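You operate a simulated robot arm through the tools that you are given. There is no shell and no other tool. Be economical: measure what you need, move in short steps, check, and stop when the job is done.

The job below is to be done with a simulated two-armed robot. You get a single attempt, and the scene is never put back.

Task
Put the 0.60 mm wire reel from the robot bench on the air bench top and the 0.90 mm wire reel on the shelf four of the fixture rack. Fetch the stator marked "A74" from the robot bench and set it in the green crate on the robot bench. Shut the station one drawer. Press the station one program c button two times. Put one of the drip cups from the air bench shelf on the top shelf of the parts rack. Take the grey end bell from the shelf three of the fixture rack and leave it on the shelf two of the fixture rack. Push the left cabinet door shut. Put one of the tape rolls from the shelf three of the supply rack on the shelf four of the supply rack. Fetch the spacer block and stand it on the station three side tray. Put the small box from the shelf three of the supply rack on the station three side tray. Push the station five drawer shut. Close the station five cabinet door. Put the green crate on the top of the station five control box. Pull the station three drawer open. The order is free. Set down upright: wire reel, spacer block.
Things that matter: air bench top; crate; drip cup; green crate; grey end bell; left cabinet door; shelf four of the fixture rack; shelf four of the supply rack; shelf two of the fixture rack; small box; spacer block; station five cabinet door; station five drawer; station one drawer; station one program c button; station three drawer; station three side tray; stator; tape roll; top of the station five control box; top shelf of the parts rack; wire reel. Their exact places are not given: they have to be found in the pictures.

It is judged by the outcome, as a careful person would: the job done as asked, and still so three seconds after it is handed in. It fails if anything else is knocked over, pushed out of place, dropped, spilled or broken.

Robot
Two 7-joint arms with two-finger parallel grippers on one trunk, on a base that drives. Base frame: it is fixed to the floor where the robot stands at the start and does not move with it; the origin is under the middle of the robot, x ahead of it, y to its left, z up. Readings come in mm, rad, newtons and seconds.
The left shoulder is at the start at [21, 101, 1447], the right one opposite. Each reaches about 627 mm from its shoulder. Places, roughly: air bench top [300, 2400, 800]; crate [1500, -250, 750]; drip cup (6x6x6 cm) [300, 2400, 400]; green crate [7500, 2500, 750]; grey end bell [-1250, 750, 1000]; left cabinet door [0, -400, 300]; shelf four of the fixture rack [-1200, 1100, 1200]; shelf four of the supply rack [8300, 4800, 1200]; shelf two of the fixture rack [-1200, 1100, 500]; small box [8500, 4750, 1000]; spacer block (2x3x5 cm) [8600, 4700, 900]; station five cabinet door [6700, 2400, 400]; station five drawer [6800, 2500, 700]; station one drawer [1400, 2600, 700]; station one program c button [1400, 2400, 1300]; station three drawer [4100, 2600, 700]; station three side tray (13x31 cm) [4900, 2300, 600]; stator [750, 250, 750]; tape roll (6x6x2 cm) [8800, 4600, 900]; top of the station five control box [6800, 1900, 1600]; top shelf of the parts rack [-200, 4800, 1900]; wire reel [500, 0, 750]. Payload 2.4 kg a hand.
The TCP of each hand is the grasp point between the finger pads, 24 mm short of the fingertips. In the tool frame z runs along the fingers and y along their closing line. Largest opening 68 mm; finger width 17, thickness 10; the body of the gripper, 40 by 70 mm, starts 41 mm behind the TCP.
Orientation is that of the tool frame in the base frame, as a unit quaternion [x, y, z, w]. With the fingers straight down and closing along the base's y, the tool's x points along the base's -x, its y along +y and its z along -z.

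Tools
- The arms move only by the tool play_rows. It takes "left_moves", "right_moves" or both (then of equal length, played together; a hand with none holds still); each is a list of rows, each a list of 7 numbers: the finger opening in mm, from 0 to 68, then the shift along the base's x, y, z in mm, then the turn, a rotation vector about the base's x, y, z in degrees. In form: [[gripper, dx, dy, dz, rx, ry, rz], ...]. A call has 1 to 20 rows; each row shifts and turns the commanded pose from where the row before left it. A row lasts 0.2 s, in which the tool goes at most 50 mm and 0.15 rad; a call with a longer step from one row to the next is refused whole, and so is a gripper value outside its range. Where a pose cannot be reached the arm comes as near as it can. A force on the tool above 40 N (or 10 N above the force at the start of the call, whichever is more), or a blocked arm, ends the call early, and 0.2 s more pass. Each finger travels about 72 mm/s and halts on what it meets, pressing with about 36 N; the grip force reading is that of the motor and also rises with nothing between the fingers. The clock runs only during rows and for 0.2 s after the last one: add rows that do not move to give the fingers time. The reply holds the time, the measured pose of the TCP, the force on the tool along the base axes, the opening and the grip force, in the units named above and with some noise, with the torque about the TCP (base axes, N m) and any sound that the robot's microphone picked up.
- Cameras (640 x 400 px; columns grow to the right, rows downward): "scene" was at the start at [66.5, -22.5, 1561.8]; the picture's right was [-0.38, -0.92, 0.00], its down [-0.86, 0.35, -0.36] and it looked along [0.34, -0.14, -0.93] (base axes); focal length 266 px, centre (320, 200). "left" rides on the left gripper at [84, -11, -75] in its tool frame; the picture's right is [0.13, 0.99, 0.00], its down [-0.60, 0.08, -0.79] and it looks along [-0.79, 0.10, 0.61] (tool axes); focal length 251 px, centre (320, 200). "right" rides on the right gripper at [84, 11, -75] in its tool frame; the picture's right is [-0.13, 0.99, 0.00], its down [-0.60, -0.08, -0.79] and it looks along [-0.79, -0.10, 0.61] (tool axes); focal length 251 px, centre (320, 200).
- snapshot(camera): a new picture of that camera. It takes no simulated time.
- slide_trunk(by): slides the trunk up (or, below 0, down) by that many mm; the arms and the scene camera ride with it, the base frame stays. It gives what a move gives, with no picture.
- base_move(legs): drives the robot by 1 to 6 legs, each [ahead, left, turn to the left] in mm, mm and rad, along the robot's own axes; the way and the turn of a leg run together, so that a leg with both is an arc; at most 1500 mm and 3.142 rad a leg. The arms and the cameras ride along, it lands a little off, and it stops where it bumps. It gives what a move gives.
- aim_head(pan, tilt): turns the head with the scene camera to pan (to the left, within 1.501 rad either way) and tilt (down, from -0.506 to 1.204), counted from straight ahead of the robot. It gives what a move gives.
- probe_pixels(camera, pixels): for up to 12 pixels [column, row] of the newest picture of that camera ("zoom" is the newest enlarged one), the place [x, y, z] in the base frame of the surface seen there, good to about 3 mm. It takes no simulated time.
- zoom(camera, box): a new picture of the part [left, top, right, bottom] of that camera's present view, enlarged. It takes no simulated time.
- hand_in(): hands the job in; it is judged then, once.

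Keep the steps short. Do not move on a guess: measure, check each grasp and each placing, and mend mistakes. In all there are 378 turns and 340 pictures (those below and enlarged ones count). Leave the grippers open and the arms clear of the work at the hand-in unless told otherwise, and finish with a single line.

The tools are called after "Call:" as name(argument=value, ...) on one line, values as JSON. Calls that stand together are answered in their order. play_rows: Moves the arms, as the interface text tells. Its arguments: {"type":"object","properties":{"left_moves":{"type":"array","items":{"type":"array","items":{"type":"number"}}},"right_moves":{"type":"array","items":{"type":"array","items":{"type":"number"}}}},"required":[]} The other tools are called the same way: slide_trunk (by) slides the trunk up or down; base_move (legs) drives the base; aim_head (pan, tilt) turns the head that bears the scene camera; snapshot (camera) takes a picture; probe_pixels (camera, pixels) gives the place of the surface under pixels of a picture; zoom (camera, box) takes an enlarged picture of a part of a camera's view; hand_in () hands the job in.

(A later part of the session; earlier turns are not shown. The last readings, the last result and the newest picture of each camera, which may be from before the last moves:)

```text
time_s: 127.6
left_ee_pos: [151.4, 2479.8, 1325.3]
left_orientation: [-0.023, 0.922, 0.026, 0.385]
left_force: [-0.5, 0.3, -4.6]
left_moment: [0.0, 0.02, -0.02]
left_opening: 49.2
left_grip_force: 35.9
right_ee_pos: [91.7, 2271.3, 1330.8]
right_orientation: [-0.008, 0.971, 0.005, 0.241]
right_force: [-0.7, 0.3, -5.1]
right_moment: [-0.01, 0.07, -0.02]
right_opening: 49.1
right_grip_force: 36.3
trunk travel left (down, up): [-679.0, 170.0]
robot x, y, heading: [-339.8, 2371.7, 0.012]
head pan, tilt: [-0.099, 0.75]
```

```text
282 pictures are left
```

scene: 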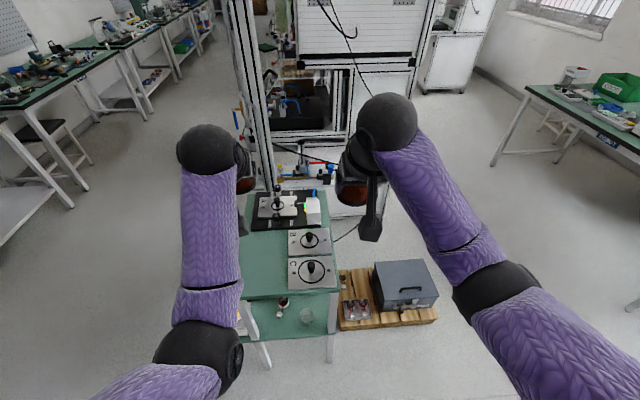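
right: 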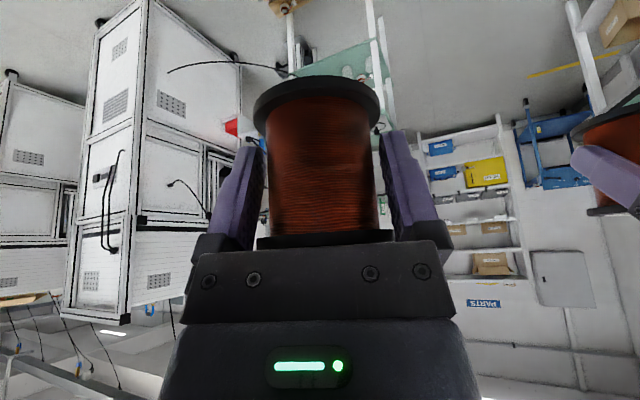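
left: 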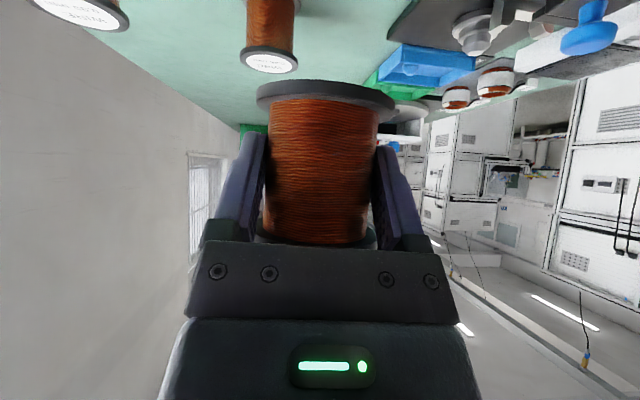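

Free strip on the bench's left part. Probe it, then lower the trunk 350.

Call:
probe_pixels(camera="scene", pixels=[[265, 260], [265, 290], [246, 290], [275, 245], [290, 265], [336, 285], [300, 220], [262, 225], [283, 303], [306, 315], [325, 330]])

Call:
slide_trunk(by=-350)

Call:
snapshot(camera="scene")

```text
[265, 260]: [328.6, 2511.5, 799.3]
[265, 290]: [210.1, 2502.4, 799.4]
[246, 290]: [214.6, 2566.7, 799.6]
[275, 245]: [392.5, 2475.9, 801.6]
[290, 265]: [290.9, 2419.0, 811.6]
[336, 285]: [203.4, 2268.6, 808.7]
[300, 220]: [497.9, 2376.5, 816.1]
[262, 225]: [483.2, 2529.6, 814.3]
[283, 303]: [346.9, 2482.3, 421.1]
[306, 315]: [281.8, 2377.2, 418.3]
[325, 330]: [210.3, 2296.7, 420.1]
```

```text
time_s: 131.0
left_ee_pos: [150.8, 2478.5, 975.8]
left_orientation: [-0.023, 0.922, 0.027, 0.384]
left_force: [0.6, 0.3, -6.2]
left_moment: [0.0, 0.05, 0.01]
left_opening: 49.2
left_grip_force: 36.0
right_ee_pos: [91.6, 2271.5, 982.2]
right_orientation: [-0.007, 0.971, 0.005, 0.241]
right_force: [1.5, 1.3, -4.7]
right_moment: [0.02, 0.07, 0.0]
right_opening: 49.4
right_grip_force: 35.6
trunk travel left (down, up): [-329.0, 520.0]
robot x, y, heading: [-341.8, 2368.8, 0.013]
head pan, tilt: [-0.099, 0.75]
```

```text
281 pictures are left
```

scene: 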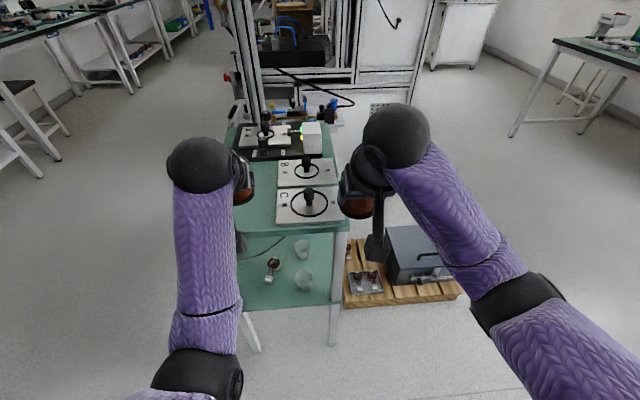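

Drive ahead 130, left 22 so the reel is above (281,2500), then lower the left hand 139 mm.

Call:
base_move(legs=[[130, 22, 0]])

Call:
play_rows(left_moves=[[30, 0, 0, -40, 0, 0, 0], [30, 0, 0, -40, 0, 0, 0], [30, 0, 0, -35, 0, 0, 0], [30, 0, 0, 0, 0, 0, 0]])

Call:
snapshot(camera="left")

```text
time_s: 132.3
left_ee_pos: [281.4, 2502.9, 976.7]
left_orientation: [-0.024, 0.922, 0.027, 0.384]
left_force: [-0.2, 0.4, -5.4]
left_moment: [0.03, 0.01, -0.03]
left_opening: 49.4
left_grip_force: 36.0
right_ee_pos: [223.2, 2295.7, 981.9]
right_orientation: [-0.008, 0.971, 0.005, 0.24]
right_force: [0.2, 0.3, -4.7]
right_moment: [-0.02, 0.08, 0.0]
right_opening: 49.0
right_grip_force: 36.4
trunk travel left (down, up): [-329.0, 520.0]
robot x, y, heading: [-208.2, 2395.0, 0.02]
head pan, tilt: [-0.099, 0.75]
```

```text
time_s: 133.3
left_ee_pos: [281.4, 2504.0, 859.5]
left_orientation: [-0.024, 0.922, 0.027, 0.384]
left_force: [0.8, -0.6, -5.6]
left_moment: [-0.03, 0.07, -0.01]
left_opening: 49.2
left_grip_force: 36.5
right_ee_pos: [223.2, 2296.5, 981.6]
right_orientation: [-0.008, 0.971, 0.005, 0.24]
right_force: [-0.9, 0.0, -5.4]
right_moment: [0.04, 0.07, -0.03]
right_opening: 49.3
right_grip_force: 36.2
trunk travel left (down, up): [-329.0, 520.0]
robot x, y, heading: [-207.7, 2392.0, 0.02]
head pan, tilt: [-0.099, 0.75]
```

```text
280 pictures are left
```

left: 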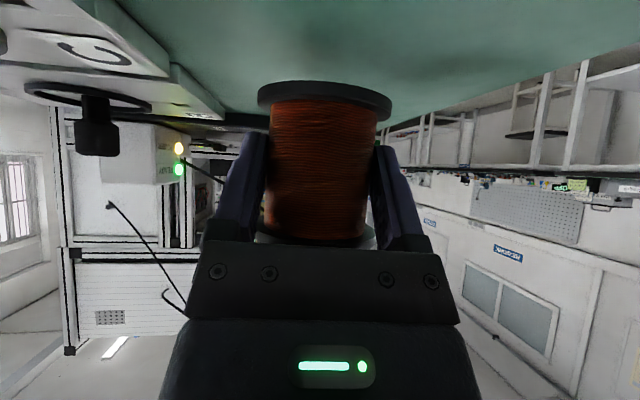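

Lower the remaining ~20 mm in small steps until contact.

Call:
play_rows(left_moves=[[30, 0, 0, -10, 0, 0, 0], [30, 0, 0, -6, 0, 0, 0], [30, 0, 0, -4, 0, 0, 0], [30, 0, 0, -2, 0, 0, 0], [30, 0, 0, 0, 0, 0, 0]])

Call:
snapshot(camera="left")

```text
time_s: 134.5
left_ee_pos: [281.1, 2503.7, 838.0]
left_orientation: [-0.023, 0.922, 0.026, 0.385]
left_force: [-0.3, -0.1, -4.2]
left_moment: [0.0, 0.06, 0.01]
left_opening: 49.2
left_grip_force: 35.7
right_ee_pos: [222.2, 2295.5, 982.3]
right_orientation: [-0.007, 0.971, 0.005, 0.241]
right_force: [0.3, -0.6, -4.6]
right_moment: [-0.01, 0.1, 0.03]
right_opening: 49.1
right_grip_force: 35.7
trunk travel left (down, up): [-329.0, 520.0]
robot x, y, heading: [-207.8, 2395.7, 0.011]
head pan, tilt: [-0.099, 0.75]
```

```text
279 pictures are left
```

left: 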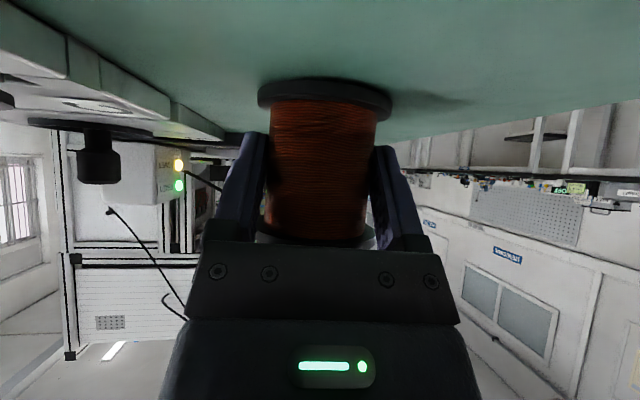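

Almost there (still carrying 4 N). Lower 2–3 mm more, release slowly, and back out along the fingers.

Call:
play_rows(left_moves=[[30, 0, 0, -2, 0, 0, 0], [30, 0, 0, -1, 0, 0, 0], [53, 0, 0, 0, 0, 0, 0], [60, 0, 0, 0, 0, 0, 0], [68, 0, 0, 0, 0, 0, 0], [68, 0, 0, 0, 0, 0, 0]])

Call:
snapshot(camera="left")

```text
time_s: 135.9
left_ee_pos: [280.1, 2504.2, 835.9]
left_orientation: [-0.024, 0.922, 0.027, 0.385]
left_force: [0.5, -0.4, 0.0]
left_moment: [-0.01, 0.01, -0.02]
left_opening: 67.5
left_grip_force: 0.0
right_ee_pos: [221.8, 2296.0, 981.8]
right_orientation: [-0.007, 0.971, 0.005, 0.241]
right_force: [-1.1, -0.2, -5.5]
right_moment: [-0.01, 0.09, -0.03]
right_opening: 49.5
right_grip_force: 35.5
trunk travel left (down, up): [-329.0, 520.0]
robot x, y, heading: [-208.1, 2392.4, 0.016]
head pan, tilt: [-0.099, 0.75]
```

```text
278 pictures are left
```

left: 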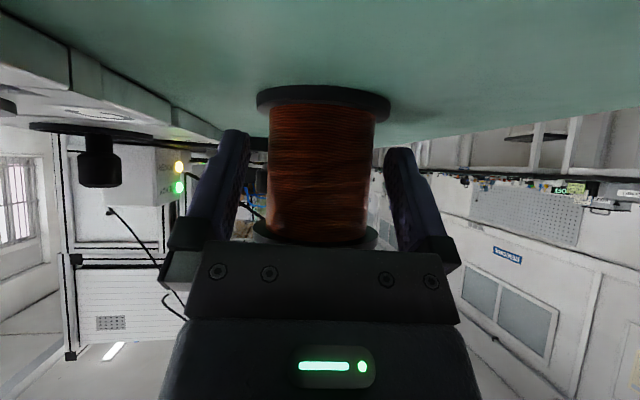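

Released upright. Back out diagonally.

Call:
play_rows(left_moves=[[68, -15, 0, 15, 0, 0, 0], [68, -25, 0, 25, 0, 0, 0], [68, -30, 0, 30, 0, 0, 0], [68, -20, 0, 40, 0, 0, 0]])

Call:
snapshot(camera="scene")

Call:
snapshot(camera="right")

```text
time_s: 136.9
left_ee_pos: [189.6, 2505.8, 945.6]
left_orientation: [-0.024, 0.922, 0.026, 0.385]
left_force: [0.2, -0.3, 0.4]
left_moment: [-0.01, -0.01, 0.02]
left_opening: 68.1
left_grip_force: 0.0
right_ee_pos: [221.4, 2295.7, 981.2]
right_orientation: [-0.007, 0.97, 0.004, 0.241]
right_force: [-0.4, 0.2, -4.5]
right_moment: [-0.02, 0.08, -0.02]
right_opening: 49.2
right_grip_force: 35.9
trunk travel left (down, up): [-329.0, 520.0]
robot x, y, heading: [-207.1, 2394.4, 0.019]
head pan, tilt: [-0.099, 0.75]
```

```text
277 pictures are left
```

scene: 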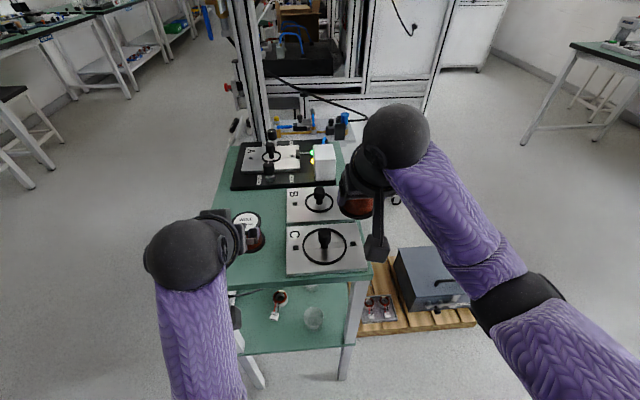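

```text
276 pictures are left
```

right: 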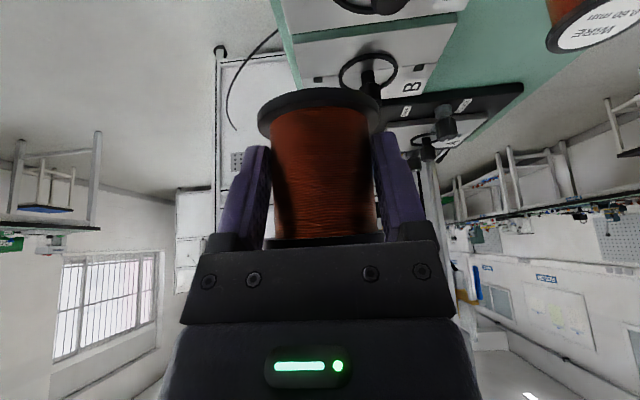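

0.60 reel stands upright at (245,225). Next, with the free left hand: a drip cup from the shelf below. Zoom on it.

Call:
zoom(camera="scene", box=[230, 270, 370, 360])

Call:
probe_pixels(camera="scene", pixels=[[313, 306], [313, 320], [305, 318], [321, 318], [313, 329], [311, 288], [280, 297], [275, 315], [245, 345], [340, 335], [235, 300]])

```text
4.44 times, centred on (300, 315) of scene
```

zoom: 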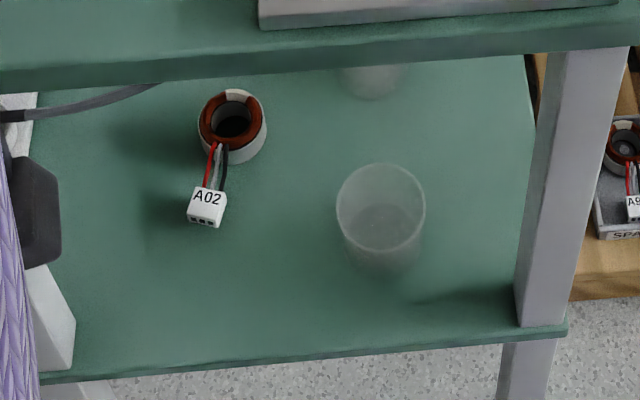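

```text
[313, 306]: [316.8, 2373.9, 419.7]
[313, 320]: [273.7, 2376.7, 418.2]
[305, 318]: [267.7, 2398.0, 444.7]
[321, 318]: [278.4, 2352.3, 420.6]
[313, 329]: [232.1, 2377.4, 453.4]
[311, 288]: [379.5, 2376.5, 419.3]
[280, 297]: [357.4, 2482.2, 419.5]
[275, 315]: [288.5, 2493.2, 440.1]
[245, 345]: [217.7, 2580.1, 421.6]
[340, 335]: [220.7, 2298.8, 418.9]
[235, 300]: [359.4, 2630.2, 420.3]
```

I'll fetch the cup later with both hands free. Now the 0.90 reel: drive back to the fixture rack, retracting for the turn, and raise the trunk.

Call:
base_move(legs=[[-200, 0, 0], [0, -1430, 0], [0, 0, 3.11]])

Call:
slide_trunk(by=340)

Call:
aim_head(pan=0, tilt=0.35)

Call:
snapshot(camera="scene")

```text
time_s: 152.2
left_ee_pos: [-789.2, 919.9, 944.1]
left_orientation: [0.922, -0.032, -0.385, 0.004]
left_force: [0.6, -0.3, 1.0]
left_moment: [0.01, -0.02, 0.0]
left_opening: 68.1
left_grip_force: 0.1
right_ee_pos: [-796.2, 1132.9, 982.3]
right_orientation: [0.969, -0.05, -0.241, -0.009]
right_force: [0.4, 0.7, -5.4]
right_moment: [-0.02, -0.08, 0.0]
right_opening: 49.4
right_grip_force: 35.7
trunk travel left (down, up): [-329.0, 520.0]
robot x, y, heading: [-384.0, 986.5, 3.039]
head pan, tilt: [-0.099, 0.75]
```

```text
time_s: 155.5
left_ee_pos: [-789.2, 919.8, 1285.8]
left_orientation: [0.922, -0.033, -0.385, 0.002]
left_force: [0.5, -0.2, -0.1]
left_moment: [0.01, -0.04, 0.01]
left_opening: 68.2
left_grip_force: 0.0
right_ee_pos: [-795.9, 1132.5, 1321.6]
right_orientation: [0.969, -0.051, -0.24, -0.009]
right_force: [-0.4, 0.3, -5.3]
right_moment: [-0.02, -0.07, 0.0]
right_opening: 49.3
right_grip_force: 36.0
trunk travel left (down, up): [-669.0, 180.0]
robot x, y, heading: [-379.2, 987.4, 3.038]
head pan, tilt: [-0.099, 0.75]
```

```text
time_s: 156.4
left_ee_pos: [-789.5, 921.8, 1284.9]
left_orientation: [0.922, -0.031, -0.385, 0.005]
left_force: [-0.5, 0.1, 0.9]
left_moment: [0.04, -0.01, 0.02]
left_opening: 67.9
left_grip_force: 0.1
right_ee_pos: [-796.3, 1132.5, 1322.1]
right_orientation: [0.969, -0.051, -0.24, -0.009]
right_force: [0.5, 0.2, -5.7]
right_moment: [-0.02, -0.09, 0.01]
right_opening: 49.4
right_grip_force: 36.1
trunk travel left (down, up): [-669.0, 180.0]
robot x, y, heading: [-383.4, 983.8, 3.038]
head pan, tilt: [0.0, 0.351]
```

```text
274 pictures are left
```

scene: 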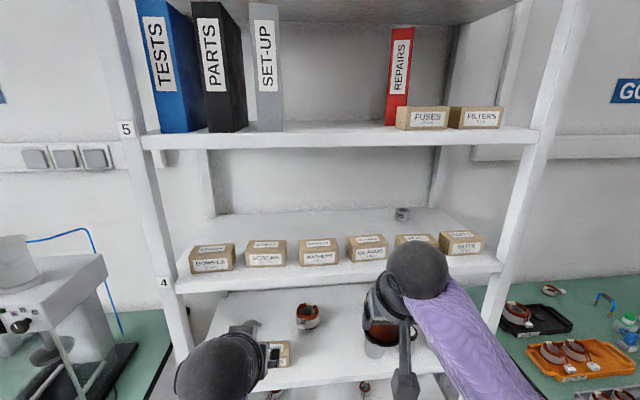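

Retract the left arm close to the body (hand down), so only the right goes into the rack.

Call:
play_rows(left_moves=[[68, 10, -10, -40, 0, -6, 0], [68, 15, -10, -40, 0, -6, 0], [68, 25, -10, -35, 0, -6, 0], [68, 30, -10, -30, 0, -6, 0], [68, 30, -10, -30, 0, -6, 0], [68, 30, -10, -20, 0, -6, 0]])

Call:
base_move(legs=[[0, 0, 0.095]])

Call:
snapshot(camera="scene")

```text
time_s: 157.3
left_ee_pos: [-782.8, 896.9, 1225.4]
left_orientation: [0.949, -0.028, -0.314, -0.015]
left_force: [-0.7, 1.1, -0.2]
left_moment: [0.01, 0.03, 0.03]
left_opening: 68.3
left_grip_force: 0.0
right_ee_pos: [-796.0, 1134.1, 1321.1]
right_orientation: [0.969, -0.051, -0.24, -0.01]
right_force: [-0.1, -0.2, -5.2]
right_moment: [0.0, -0.08, 0.01]
right_opening: 49.2
right_grip_force: 36.4
trunk travel left (down, up): [-669.0, 180.0]
robot x, y, heading: [-381.9, 985.2, 3.036]
head pan, tilt: [0.0, 0.351]
stopped in row 4 (left hand): the arm was blocked; the commanded pose is now the measured one
```

```text
time_s: 158.2
left_ee_pos: [-772.6, 859.6, 1224.7]
left_orientation: [0.95, 0.016, -0.313, -0.001]
left_force: [0.2, -0.3, 0.5]
left_moment: [0.0, 0.03, 0.0]
left_opening: 67.7
left_grip_force: 0.0
right_ee_pos: [-807.7, 1093.9, 1320.5]
right_orientation: [0.971, -0.005, -0.24, 0.002]
right_force: [0.9, 0.2, -5.5]
right_moment: [0.03, -0.07, -0.01]
right_opening: 49.5
right_grip_force: 36.3
trunk travel left (down, up): [-669.0, 180.0]
robot x, y, heading: [-381.7, 987.1, 3.13]
head pan, tilt: [0.0, 0.351]
```

```text
273 pictures are left
```

scene: 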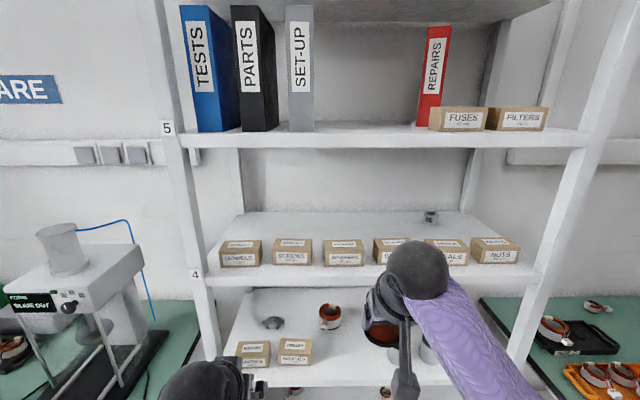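

Left arm must go outward before it can retract (mirror of the right's start pose). Move it outward, then back.

Call:
play_rows(left_moves=[[68, 0, -40, -10, 0, 0, 0], [68, 0, -40, -10, 0, 0, 0], [68, 20, -30, -10, 0, -6, 0], [68, 40, 0, -10, 0, -6, 0], [68, 40, 0, -10, 0, -6, 0], [68, 40, 0, -10, 0, -6, 0]])

```text
time_s: 159.6
left_ee_pos: [-631.1, 752.2, 1165.8]
left_orientation: [0.994, 0.017, -0.108, 0.002]
left_force: [0.8, 0.1, 0.3]
left_moment: [-0.02, -0.03, 0.0]
left_opening: 68.3
left_grip_force: 0.0
right_ee_pos: [-808.3, 1094.1, 1323.1]
right_orientation: [0.971, -0.005, -0.241, 0.002]
right_force: [0.5, -0.2, -5.0]
right_moment: [-0.02, -0.13, 0.0]
right_opening: 49.2
right_grip_force: 36.3
trunk travel left (down, up): [-669.0, 180.0]
robot x, y, heading: [-384.0, 983.2, 3.126]
head pan, tilt: [0.0, 0.351]
```

Left is retracted. Pull it another 70 mm back and extend the right hand forward to ahead ≈540 at z≈1340.

Call:
play_rows(left_moves=[[68, 25, -15, 0, 0, -6, 0], [68, 25, -15, 0, 0, 0, 0], [68, 25, 0, 0, 0, 0, 0], [68, 0, 0, 0, 0, 0, 0]], right_moves=[[30, -30, 0, 8, 0, 0, 0], [30, -30, 0, 8, 0, 0, 0], [30, -30, 0, 2, 0, 0, 0], [30, -25, 0, 0, 0, 0, 0]])

Call:
snapshot(camera="scene")

Call:
snapshot(camera="right")

```text
time_s: 159.9
left_ee_pos: [-622.6, 744.8, 1166.0]
left_orientation: [0.996, 0.014, -0.092, 0.003]
left_force: [-2.9, -2.0, -1.7]
left_moment: [0.09, 0.11, -0.17]
left_opening: 68.1
left_grip_force: 0.1
right_ee_pos: [-820.9, 1091.2, 1323.6]
right_orientation: [0.971, -0.006, -0.239, 0.001]
right_force: [0.7, -0.3, -5.5]
right_moment: [0.03, -0.09, -0.01]
right_opening: 49.1
right_grip_force: 36.3
trunk travel left (down, up): [-669.0, 180.0]
robot x, y, heading: [-381.3, 986.9, 3.126]
head pan, tilt: [0.0, 0.351]
stopped in row 1 (left hand): the force on the tool passed its limit at 54 N (the readings are from after the stop); the commanded pose is now the measured one
```

```text
272 pictures are left
```

scene: 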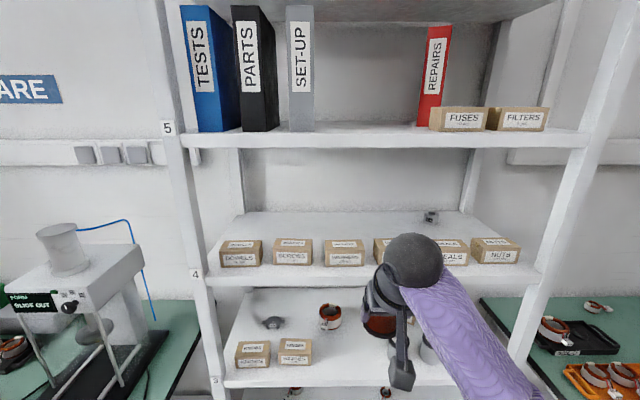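

```text
271 pictures are left
```

right: 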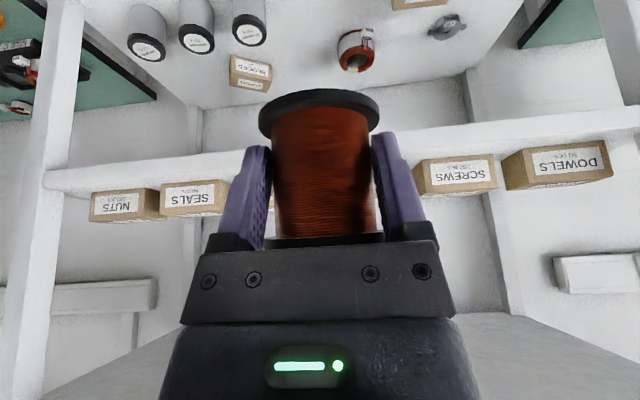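

Turn the base 0.4 rad left: then the left hand stays well clear while the right reaches into the rack. Extend the right hand along the new heading.

Call:
base_move(legs=[[0, 0, 0.4]])

Call:
play_rows(right_moves=[[30, -24.4, -10.3, 4, 0, 0, 0], [30, -24.4, -10.3, 4, 0, 0, 0], [30, -24.4, -10.3, 4, 0, 0, 0], [30, -24.4, -10.3, 4, 0, 0, 0], [30, 0, 0, 0, 0, 0, 0]])

Call:
aim_head(pan=-0.3, tilt=0.35)

Call:
snapshot(camera="scene")

```text
time_s: 161.5
left_ee_pos: [-512.1, 670.9, 1166.5]
left_orientation: [0.974, 0.208, -0.088, 0.021]
left_force: [-5.7, -0.8, -2.2]
left_moment: [-0.1, -0.05, 0.17]
left_opening: 68.0
left_grip_force: 0.1
right_ee_pos: [-829.0, 916.5, 1325.2]
right_orientation: [0.953, 0.183, -0.235, 0.048]
right_force: [0.0, 0.2, -4.8]
right_moment: [0.02, -0.11, 0.01]
right_opening: 49.1
right_grip_force: 35.7
trunk travel left (down, up): [-669.0, 180.0]
robot x, y, heading: [-385.2, 987.0, -2.766]
head pan, tilt: [0.0, 0.351]
```

```text
time_s: 162.7
left_ee_pos: [-512.3, 671.7, 1166.3]
left_orientation: [0.974, 0.207, -0.088, 0.021]
left_force: [-3.4, -1.7, -1.9]
left_moment: [-0.03, -0.01, 0.02]
left_opening: 68.2
left_grip_force: 0.1
right_ee_pos: [-927.7, 876.5, 1341.3]
right_orientation: [0.953, 0.184, -0.236, 0.049]
right_force: [0.1, 0.6, -5.2]
right_moment: [0.04, -0.06, -0.01]
right_opening: 49.3
right_grip_force: 35.8
trunk travel left (down, up): [-669.0, 180.0]
robot x, y, heading: [-386.2, 984.5, -2.765]
head pan, tilt: [0.0, 0.351]
```

```text
time_s: 163.5
left_ee_pos: [-511.1, 671.8, 1166.8]
left_orientation: [0.974, 0.208, -0.089, 0.02]
left_force: [-5.1, -1.2, -1.5]
left_moment: [-0.04, -0.09, 0.15]
left_opening: 68.2
left_grip_force: 0.0
right_ee_pos: [-927.9, 875.1, 1341.0]
right_orientation: [0.953, 0.183, -0.235, 0.049]
right_force: [-0.1, -0.7, -5.5]
right_moment: [0.03, -0.05, 0.02]
right_opening: 49.1
right_grip_force: 35.9
trunk travel left (down, up): [-669.0, 180.0]
robot x, y, heading: [-383.4, 984.8, -2.762]
head pan, tilt: [-0.3, 0.351]
```

```text
270 pictures are left
```

scene: 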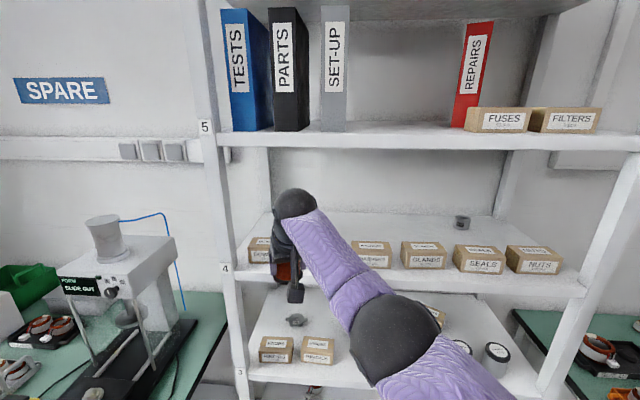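

Call:
probe_pixels(camera="scene", pixels=[[400, 132], [400, 140], [400, 146], [400, 152], [295, 190], [290, 285], [278, 283], [285, 262], [372, 245], [390, 335]])

```text
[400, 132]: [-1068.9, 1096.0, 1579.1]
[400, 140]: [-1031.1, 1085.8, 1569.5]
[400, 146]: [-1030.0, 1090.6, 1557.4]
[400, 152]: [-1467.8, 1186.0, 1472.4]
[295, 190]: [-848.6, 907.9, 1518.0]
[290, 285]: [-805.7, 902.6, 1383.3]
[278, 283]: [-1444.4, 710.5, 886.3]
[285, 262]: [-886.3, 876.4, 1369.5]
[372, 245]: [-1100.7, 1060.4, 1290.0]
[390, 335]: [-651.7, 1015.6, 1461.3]
```

Clearances: shelf-five underside ≈1550, ball top 1518; reel bottom ≈1306 over boxes at 1290. Strafe then creep forward.

Call:
base_move(legs=[[0, -292, 0]])

Call:
base_move(legs=[[130, 0, 0]])

Call:
snapshot(camera="scene")

Call:
snapshot(camera="right")

```text
time_s: 165.5
left_ee_pos: [-621.1, 942.9, 1166.8]
left_orientation: [0.974, 0.208, -0.087, 0.021]
left_force: [-5.0, -1.2, -2.2]
left_moment: [-0.06, -0.07, 0.12]
left_opening: 67.9
left_grip_force: 0.1
right_ee_pos: [-1036.4, 1147.2, 1341.9]
right_orientation: [0.953, 0.183, -0.235, 0.049]
right_force: [0.1, -0.6, -4.9]
right_moment: [0.03, -0.08, 0.02]
right_opening: 49.1
right_grip_force: 35.9
trunk travel left (down, up): [-669.0, 180.0]
robot x, y, heading: [-487.5, 1255.9, -2.768]
head pan, tilt: [-0.3, 0.351]
```

```text
time_s: 166.8
left_ee_pos: [-742.6, 893.4, 1165.6]
left_orientation: [0.974, 0.206, -0.088, 0.02]
left_force: [-4.9, -1.9, -1.1]
left_moment: [0.01, -0.11, 0.08]
left_opening: 67.9
left_grip_force: 0.1
right_ee_pos: [-1157.7, 1098.7, 1339.9]
right_orientation: [0.954, 0.182, -0.234, 0.049]
right_force: [-0.5, -0.3, -5.1]
right_moment: [0.02, -0.11, 0.0]
right_opening: 49.0
right_grip_force: 36.5
trunk travel left (down, up): [-669.0, 180.0]
robot x, y, heading: [-608.5, 1205.5, -2.764]
head pan, tilt: [-0.3, 0.351]
```

```text
269 pictures are left
```

scene: 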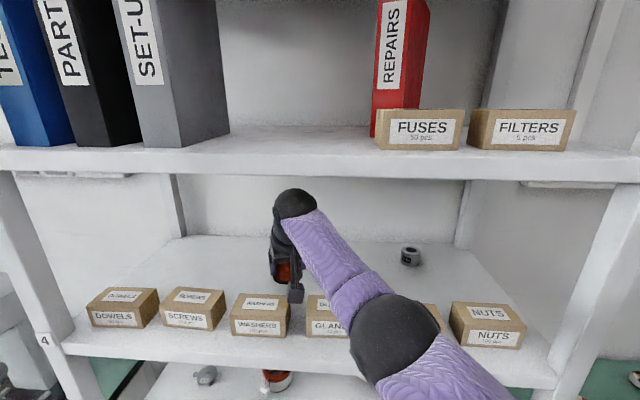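

```text
268 pictures are left
```

right: 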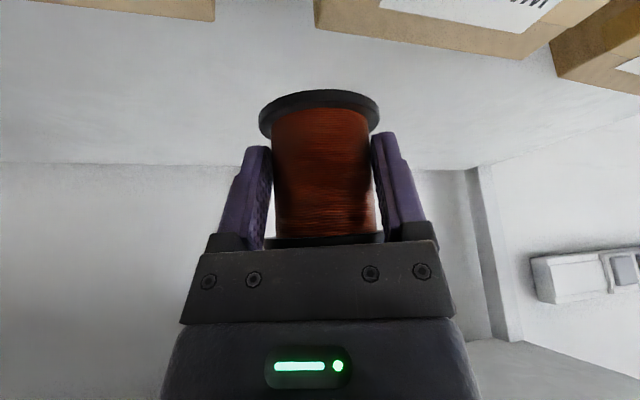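

Path clear. Another 130 mm forward.

Call:
base_move(legs=[[130, 0, 0]])

Call:
snapshot(camera="scene")

Call:
snapshot(camera="right")

```text
time_s: 168.1
left_ee_pos: [-865.2, 846.5, 1165.0]
left_orientation: [0.974, 0.206, -0.088, 0.021]
left_force: [-3.2, -1.7, -0.5]
left_moment: [0.03, -0.02, 0.03]
left_opening: 68.1
left_grip_force: 0.1
right_ee_pos: [-1279.8, 1051.6, 1340.5]
right_orientation: [0.954, 0.182, -0.235, 0.048]
right_force: [-0.7, -0.3, -4.9]
right_moment: [0.04, -0.07, -0.02]
right_opening: 49.0
right_grip_force: 36.1
trunk travel left (down, up): [-669.0, 180.0]
robot x, y, heading: [-729.2, 1157.0, -2.763]
head pan, tilt: [-0.3, 0.351]
```

```text
267 pictures are left
```

scene: 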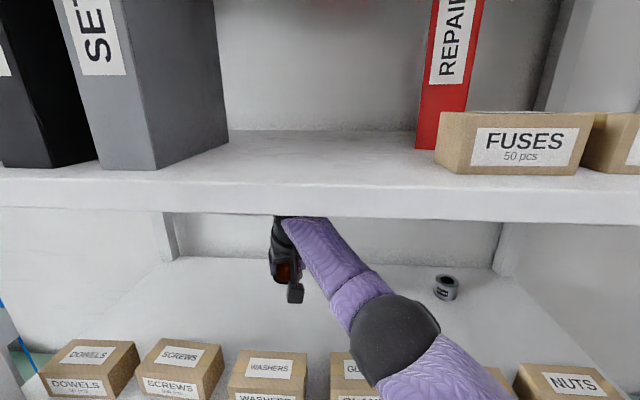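

```text
266 pictures are left
```

right: 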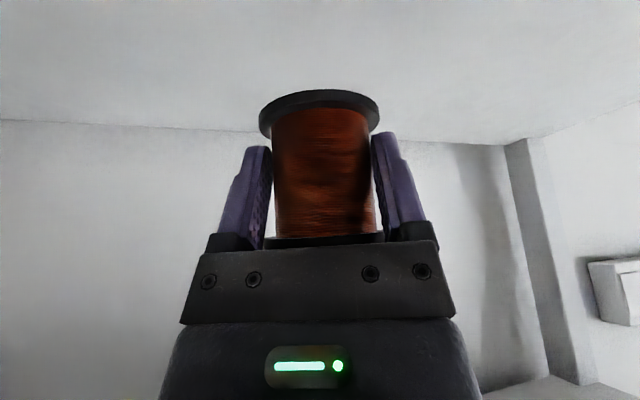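

Lower in steps to the shelf.

Call:
play_rows(right_moves=[[30, 0, 0, -25, 0, 0, 0], [30, 0, 0, -20, 0, 0, 0], [30, 0, 0, -8, 0, 0, 0], [30, 0, 0, -4, 0, 0, 0], [30, 0, 0, -3, 0, 0, 0], [30, 0, 0, 0, 0, 0, 0]])

Call:
snapshot(camera="right")

```text
time_s: 169.5
left_ee_pos: [-865.0, 845.6, 1167.3]
left_orientation: [0.975, 0.205, -0.088, 0.02]
left_force: [-2.1, -0.7, -0.1]
left_moment: [-0.02, 0.01, 0.06]
left_opening: 68.1
left_grip_force: 0.1
right_ee_pos: [-1279.9, 1052.3, 1280.1]
right_orientation: [0.953, 0.182, -0.236, 0.048]
right_force: [-0.3, -0.1, -5.0]
right_moment: [0.02, -0.08, -0.03]
right_opening: 48.9
right_grip_force: 36.2
trunk travel left (down, up): [-669.0, 180.0]
robot x, y, heading: [-734.3, 1157.2, -2.77]
head pan, tilt: [-0.3, 0.351]
```

```text
265 pictures are left
```

right: 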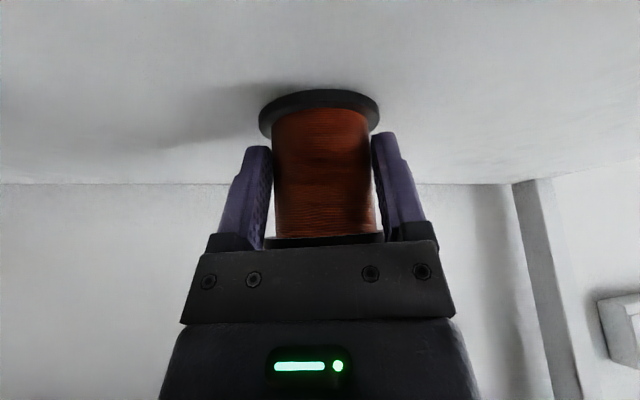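

Call:
play_rows(right_moves=[[30, 0, 0, -3, 0, 0, 0], [30, 0, 0, -2, 0, 0, 0], [30, 0, 0, 0, 0, 0, 0]])

```text
time_s: 170.3
left_ee_pos: [-863.6, 846.5, 1167.8]
left_orientation: [0.974, 0.206, -0.09, 0.021]
left_force: [-3.3, -0.7, -1.3]
left_moment: [0.0, 0.0, 0.08]
left_opening: 68.1
left_grip_force: 0.1
right_ee_pos: [-1278.3, 1051.6, 1279.2]
right_orientation: [0.953, 0.182, -0.238, 0.049]
right_force: [-6.6, -1.2, 17.8]
right_moment: [-0.23, 1.15, -0.13]
right_opening: 49.2
right_grip_force: 35.4
trunk travel left (down, up): [-669.0, 180.0]
robot x, y, heading: [-732.0, 1158.1, -2.765]
head pan, tilt: [-0.3, 0.351]
```

Front edge of the reel touches first (18 N). Press slightly so it settles flat, then look.

Call:
play_rows(right_moves=[[30, 0, 0, -1.5, 0, 0, 0], [30, 0, 0, 0, 0, 0, 0]])

Call:
zoom(camera="scene", box=[240, 210, 340, 310])

Call:
zoom(camera="right", box=[190, 60, 450, 260])

```text
time_s: 170.9
left_ee_pos: [-861.9, 846.5, 1167.3]
left_orientation: [0.974, 0.205, -0.089, 0.02]
left_force: [-2.0, -0.2, -1.6]
left_moment: [-0.04, -0.03, 0.08]
left_opening: 68.2
left_grip_force: 0.1
right_ee_pos: [-1277.9, 1053.6, 1276.2]
right_orientation: [0.953, 0.182, -0.237, 0.048]
right_force: [-3.8, 1.4, 20.2]
right_moment: [-0.18, 1.12, -0.2]
right_opening: 49.1
right_grip_force: 36.2
trunk travel left (down, up): [-669.0, 180.0]
robot x, y, heading: [-731.9, 1155.3, -2.765]
head pan, tilt: [-0.3, 0.351]
```

```text
4.00 times, centred on (290, 260) of scene
```

zoom: 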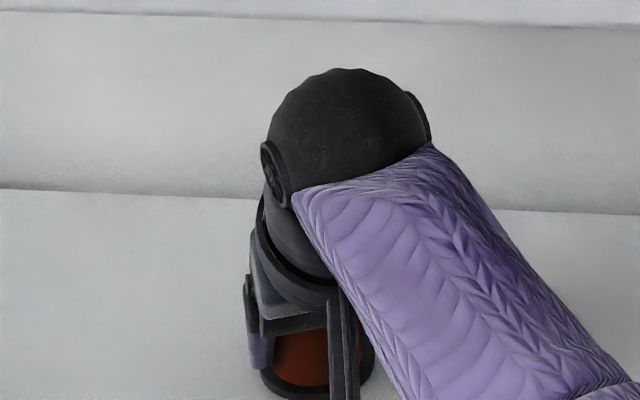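

```text
2.00 times, centred on (320, 160) of right
```

zoom: 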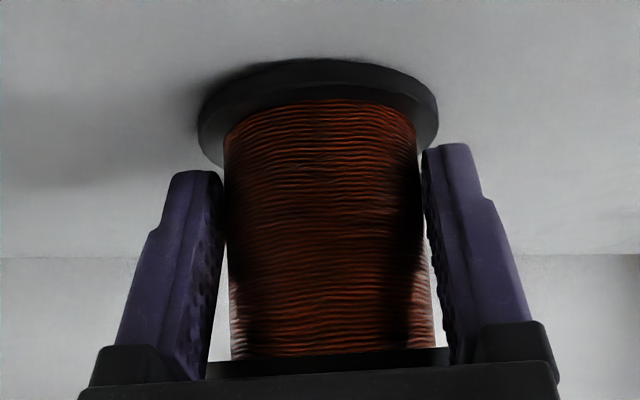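

It is settling. Press another 1.5 mm, then open slowly.

Call:
play_rows(right_moves=[[30, 0, 0, -1.5, 0, 0, 0], [30, 0, 0, 0, 0, 0, 0], [52, 0, 0, 0, 0, 0, 0], [56, 0, 0, 0, 0, 0, 0], [62, 0, 0, 0, 0, 0, 0], [68, 0, 0, 0, 0, 0, 0], [68, 0, 0, 0, 0, 0, 0]])

Call:
snapshot(camera="right")

```text
time_s: 172.5
left_ee_pos: [-864.3, 845.7, 1166.9]
left_orientation: [0.975, 0.205, -0.089, 0.02]
left_force: [-1.7, -1.6, -1.1]
left_moment: [-0.01, -0.03, 0.06]
left_opening: 67.9
left_grip_force: 0.0
right_ee_pos: [-1279.1, 1052.0, 1272.5]
right_orientation: [0.954, 0.182, -0.235, 0.048]
right_force: [0.3, 0.9, 0.3]
right_moment: [0.0, 0.0, 0.0]
right_opening: 68.2
right_grip_force: 0.1
trunk travel left (down, up): [-669.0, 180.0]
robot x, y, heading: [-734.0, 1160.1, -2.768]
head pan, tilt: [-0.3, 0.351]
```

```text
262 pictures are left
```

right: 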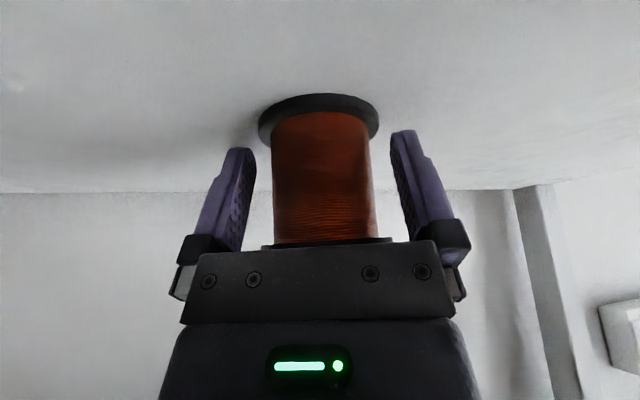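

Reel stands upright. Withdraw along the fingers then drive back.

Call:
play_rows(right_moves=[[68, 10, 4, 21, 0, 0, 0], [68, 10, 4, 21, 0, 0, 0], [68, 10, 4, 21, 0, 0, 0], [68, 2, 1, 4, 0, 0, 0]])

Call:
base_move(legs=[[-290, 0, 0]])

Call:
aim_head(pan=-0.3, tilt=0.5)

Call:
snapshot(camera="scene")

```text
time_s: 173.5
left_ee_pos: [-863.1, 845.2, 1166.0]
left_orientation: [0.975, 0.205, -0.089, 0.02]
left_force: [-1.7, -0.6, -0.6]
left_moment: [-0.01, -0.04, 0.06]
left_opening: 68.0
left_grip_force: 0.1
right_ee_pos: [-1245.2, 1064.7, 1339.5]
right_orientation: [0.954, 0.181, -0.236, 0.047]
right_force: [0.9, -0.3, 0.2]
right_moment: [0.01, -0.02, -0.05]
right_opening: 68.0
right_grip_force: 0.1
trunk travel left (down, up): [-669.0, 180.0]
robot x, y, heading: [-731.8, 1157.1, -2.769]
head pan, tilt: [-0.3, 0.351]
```

```text
time_s: 175.5
left_ee_pos: [-595.7, 951.8, 1166.9]
left_orientation: [0.975, 0.203, -0.089, 0.02]
left_force: [-2.4, -0.1, -0.4]
left_moment: [-0.08, -0.01, 0.08]
left_opening: 67.9
left_grip_force: 0.1
right_ee_pos: [-975.9, 1172.1, 1340.5]
right_orientation: [0.954, 0.18, -0.236, 0.048]
right_force: [-0.5, 0.0, 0.5]
right_moment: [-0.04, 0.06, 0.01]
right_opening: 67.9
right_grip_force: 0.1
trunk travel left (down, up): [-669.0, 180.0]
robot x, y, heading: [-464.6, 1261.2, -2.767]
head pan, tilt: [-0.3, 0.351]
```

```text
time_s: 176.2
left_ee_pos: [-597.2, 951.7, 1166.3]
left_orientation: [0.975, 0.204, -0.089, 0.021]
left_force: [-1.5, -0.3, -1.7]
left_moment: [-0.04, 0.0, 0.06]
left_opening: 68.0
left_grip_force: 0.1
right_ee_pos: [-976.4, 1171.7, 1339.9]
right_orientation: [0.954, 0.18, -0.237, 0.047]
right_force: [0.6, -0.4, -0.2]
right_moment: [0.01, 0.02, 0.0]
right_opening: 67.8
right_grip_force: 0.0
trunk travel left (down, up): [-669.0, 180.0]
robot x, y, heading: [-463.2, 1264.9, -2.768]
head pan, tilt: [-0.3, 0.499]
```

```text
261 pictures are left
```

scene: 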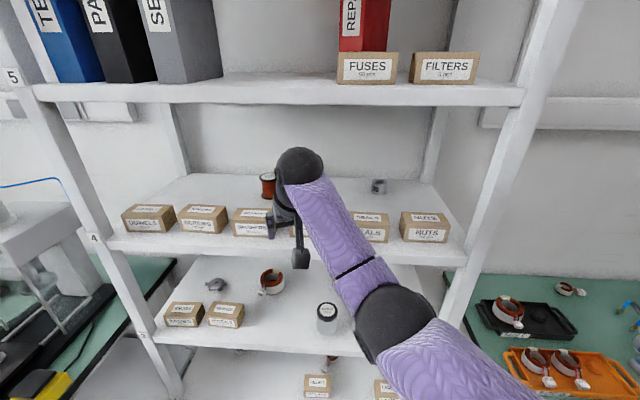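

0.90 reel stands on shelf four. Now the grey end bell at (215,284) on shelf three.

Call:
zoom(camera="scene", box=[150, 250, 350, 375])

Call:
probe_pixels(camera="scene", pixels=[[215, 284], [210, 283], [222, 286], [215, 279], [240, 262], [185, 303], [185, 318], [225, 308], [230, 340], [270, 282], [250, 300], [327, 310]])

```text
3.20 times, centred on (250, 312) of scene
```

zoom: 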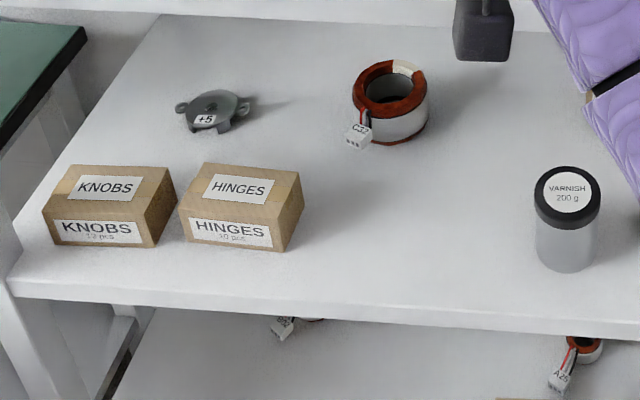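

```text
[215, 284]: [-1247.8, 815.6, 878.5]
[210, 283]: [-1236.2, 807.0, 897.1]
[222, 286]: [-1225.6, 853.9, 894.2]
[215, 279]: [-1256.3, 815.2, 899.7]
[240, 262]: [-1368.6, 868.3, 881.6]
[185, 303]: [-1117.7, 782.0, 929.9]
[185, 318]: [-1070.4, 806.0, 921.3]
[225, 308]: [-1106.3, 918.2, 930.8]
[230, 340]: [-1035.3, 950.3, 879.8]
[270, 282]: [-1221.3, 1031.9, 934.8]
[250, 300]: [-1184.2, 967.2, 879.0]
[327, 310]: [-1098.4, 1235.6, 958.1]
```

The bell lies at about (-1240,825), z 880–900, behind two boxes. Next: make the right hand nearly vertical, raise the left hand, then lower the trunk and view from the hand camera.

Call:
play_rows(left_moves=[[68, 0, 0, 45, 0, 0, 0], [68, 0, 0, 45, 0, 0, 0], [68, 0, 0, 45, 0, 0, 0], [68, 0, 0, 45, 0, 0, 0]], right_moves=[[68, 25, 10, 0, 2.5, -6.2, 0], [68, 25, 10, 0, 2.5, -6.2, 0], [68, 25, 10, 0, 2.5, -6.2, 0], [68, 10, 4, 0, 0, 0, 0]])

```text
time_s: 177.2
left_ee_pos: [-595.2, 952.0, 1344.7]
left_orientation: [0.975, 0.204, -0.089, 0.02]
left_force: [-0.1, 0.4, -0.6]
left_moment: [-0.04, 0.0, -0.02]
left_opening: 68.2
left_grip_force: 0.1
right_ee_pos: [-892.3, 1206.1, 1340.4]
right_orientation: [0.981, 0.184, -0.066, 0.013]
right_force: [0.5, -0.2, 0.8]
right_moment: [0.01, -0.05, 0.0]
right_opening: 67.9
right_grip_force: 0.1
trunk travel left (down, up): [-669.0, 180.0]
robot x, y, heading: [-461.2, 1262.2, -2.775]
head pan, tilt: [-0.3, 0.499]
```

Call:
slide_trunk(by=-355)

Call:
base_move(legs=[[0, 0, 0.13], [0, 124, 0], [220, 0, 0]])

Call:
aim_head(pan=0, tilt=0.5)

Call:
snapshot(camera="scene")

Call:
snapshot(camera="right")

```text
time_s: 180.6
left_ee_pos: [-600.3, 949.9, 986.0]
left_orientation: [0.976, 0.204, -0.074, 0.019]
left_force: [-0.1, 0.3, 0.0]
left_moment: [0.02, -0.03, 0.02]
left_opening: 67.6
left_grip_force: 0.0
right_ee_pos: [-890.6, 1206.4, 984.0]
right_orientation: [0.98, 0.185, -0.067, 0.014]
right_force: [-0.8, -0.4, 0.1]
right_moment: [0.02, -0.02, -0.01]
right_opening: 67.8
right_grip_force: 0.1
trunk travel left (down, up): [-314.0, 535.0]
robot x, y, heading: [-461.0, 1264.9, -2.768]
head pan, tilt: [-0.3, 0.499]
```

```text
time_s: 183.8
left_ee_pos: [-687.1, 720.7, 986.9]
left_orientation: [0.96, 0.269, -0.074, 0.023]
left_force: [-0.5, 0.1, -1.1]
left_moment: [-0.02, 0.03, 0.01]
left_opening: 68.0
left_grip_force: 0.1
right_ee_pos: [-1010.1, 934.6, 984.0]
right_orientation: [0.966, 0.25, -0.064, 0.017]
right_force: [1.2, -0.1, -0.2]
right_moment: [-0.03, 0.05, -0.02]
right_opening: 68.1
right_grip_force: 0.2
trunk travel left (down, up): [-314.0, 535.0]
robot x, y, heading: [-593.9, 1050.6, -2.639]
head pan, tilt: [-0.3, 0.499]
```

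```text
time_s: 184.6
left_ee_pos: [-686.6, 721.8, 986.8]
left_orientation: [0.96, 0.27, -0.074, 0.023]
left_force: [0.7, 0.5, 0.2]
left_moment: [-0.01, 0.02, -0.02]
left_opening: 68.1
left_grip_force: 0.1
right_ee_pos: [-1010.2, 934.8, 984.3]
right_orientation: [0.966, 0.251, -0.064, 0.019]
right_force: [0.4, -0.1, 0.3]
right_moment: [-0.01, 0.0, 0.0]
right_opening: 68.1
right_grip_force: 0.0
trunk travel left (down, up): [-314.0, 535.0]
robot x, y, heading: [-597.1, 1051.9, -2.639]
head pan, tilt: [0.0, 0.499]
```

```text
259 pictures are left
```

scene: 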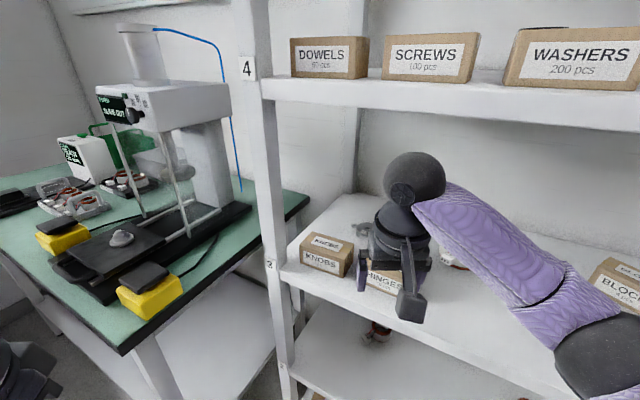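

```text
258 pictures are left
```

right: 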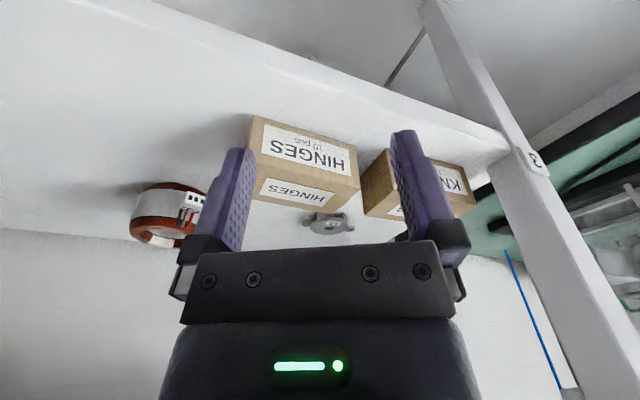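

Call:
base_move(legs=[[150, -10, 0]])

Call:
snapshot(camera="right")

Call:
snapshot(camera="scene")

```text
time_s: 185.9
left_ee_pos: [-825.0, 656.8, 986.0]
left_orientation: [0.96, 0.268, -0.074, 0.023]
left_force: [0.2, -0.4, 0.0]
left_moment: [-0.02, 0.03, 0.0]
left_opening: 67.9
left_grip_force: 0.0
right_ee_pos: [-1147.6, 872.2, 984.2]
right_orientation: [0.966, 0.249, -0.066, 0.018]
right_force: [-0.1, 0.1, 0.9]
right_moment: [0.02, 0.0, 0.01]
right_opening: 68.3
right_grip_force: 0.0
trunk travel left (down, up): [-314.0, 535.0]
robot x, y, heading: [-734.7, 983.9, -2.64]
head pan, tilt: [0.0, 0.499]
```

```text
257 pictures are left
```

right: 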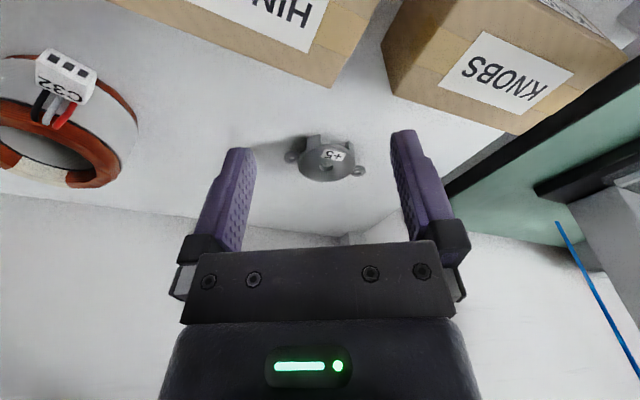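

```text
256 pictures are left
```

scene: 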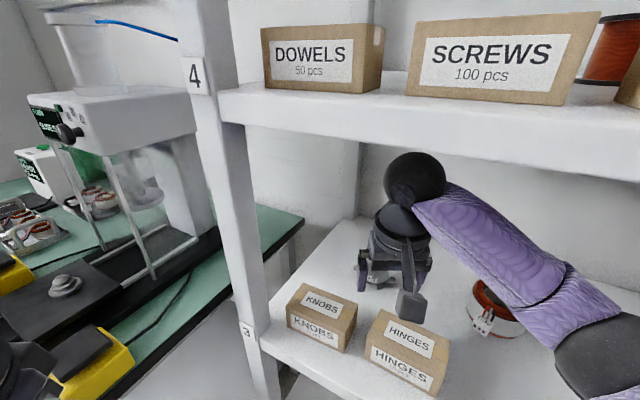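

Zoom the hand view on the bell and probe its outline.

Call:
zoom(camera="right", box=[260, 110, 400, 200])

Call:
probe_pixels(camera="right", pixels=[[292, 156], [361, 171], [315, 137], [327, 179], [304, 160], [351, 166], [327, 160], [345, 145], [318, 150]])

```text
4.44 times, centred on (330, 155) of right
```

zoom: 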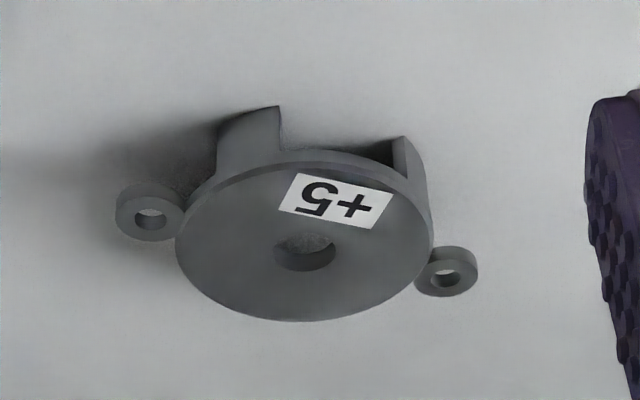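

```text
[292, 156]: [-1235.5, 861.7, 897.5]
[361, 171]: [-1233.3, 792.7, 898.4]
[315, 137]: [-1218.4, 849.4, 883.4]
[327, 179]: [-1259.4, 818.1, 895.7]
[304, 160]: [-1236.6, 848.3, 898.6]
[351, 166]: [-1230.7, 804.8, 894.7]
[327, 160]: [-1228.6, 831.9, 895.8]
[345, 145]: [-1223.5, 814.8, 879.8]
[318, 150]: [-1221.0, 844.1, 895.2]
```

Bell: centre (-1234,827), disc ≈50 mm, ears along y. Rotate the right hand +60° about z so it closes along x, then base forward 98.

Call:
play_rows(right_moves=[[68, 0, 0, 0, 0, 0, 8], [68, 0, 0, 0, 0, 0, 8], [68, 0, 0, 0, 0, 0, 8], [68, 0, 0, 0, 0, 0, 8], [68, 0, 0, 0, 0, 0, 8], [68, 0, 0, 0, 0, 0, 8], [68, 0, 0, 0, 0, 0, 8], [68, 0, 0, 0, 0, 0, 4]])

Call:
snapshot(camera="scene")

```text
time_s: 187.7
left_ee_pos: [-823.2, 656.2, 985.6]
left_orientation: [0.96, 0.268, -0.073, 0.023]
left_force: [-0.1, -0.9, -1.0]
left_moment: [0.0, 0.0, -0.03]
left_opening: 68.0
left_grip_force: 0.1
right_ee_pos: [-1146.1, 872.3, 985.1]
right_orientation: [0.712, 0.699, -0.048, 0.048]
right_force: [0.9, 0.0, -0.4]
right_moment: [0.02, 0.01, 0.02]
right_opening: 68.0
right_grip_force: 0.1
trunk travel left (down, up): [-314.0, 535.0]
robot x, y, heading: [-730.8, 986.8, -2.638]
head pan, tilt: [0.0, 0.499]
```

```text
254 pictures are left
```

scene: 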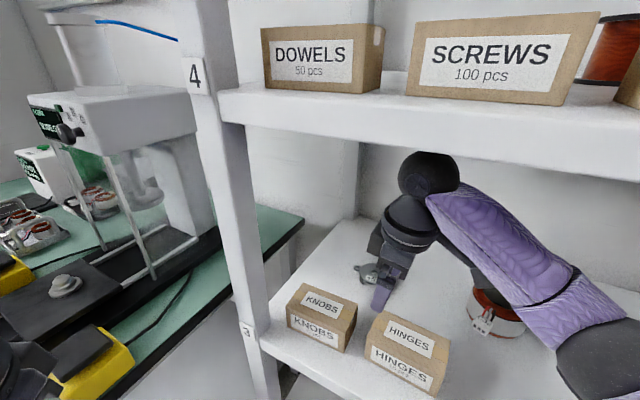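

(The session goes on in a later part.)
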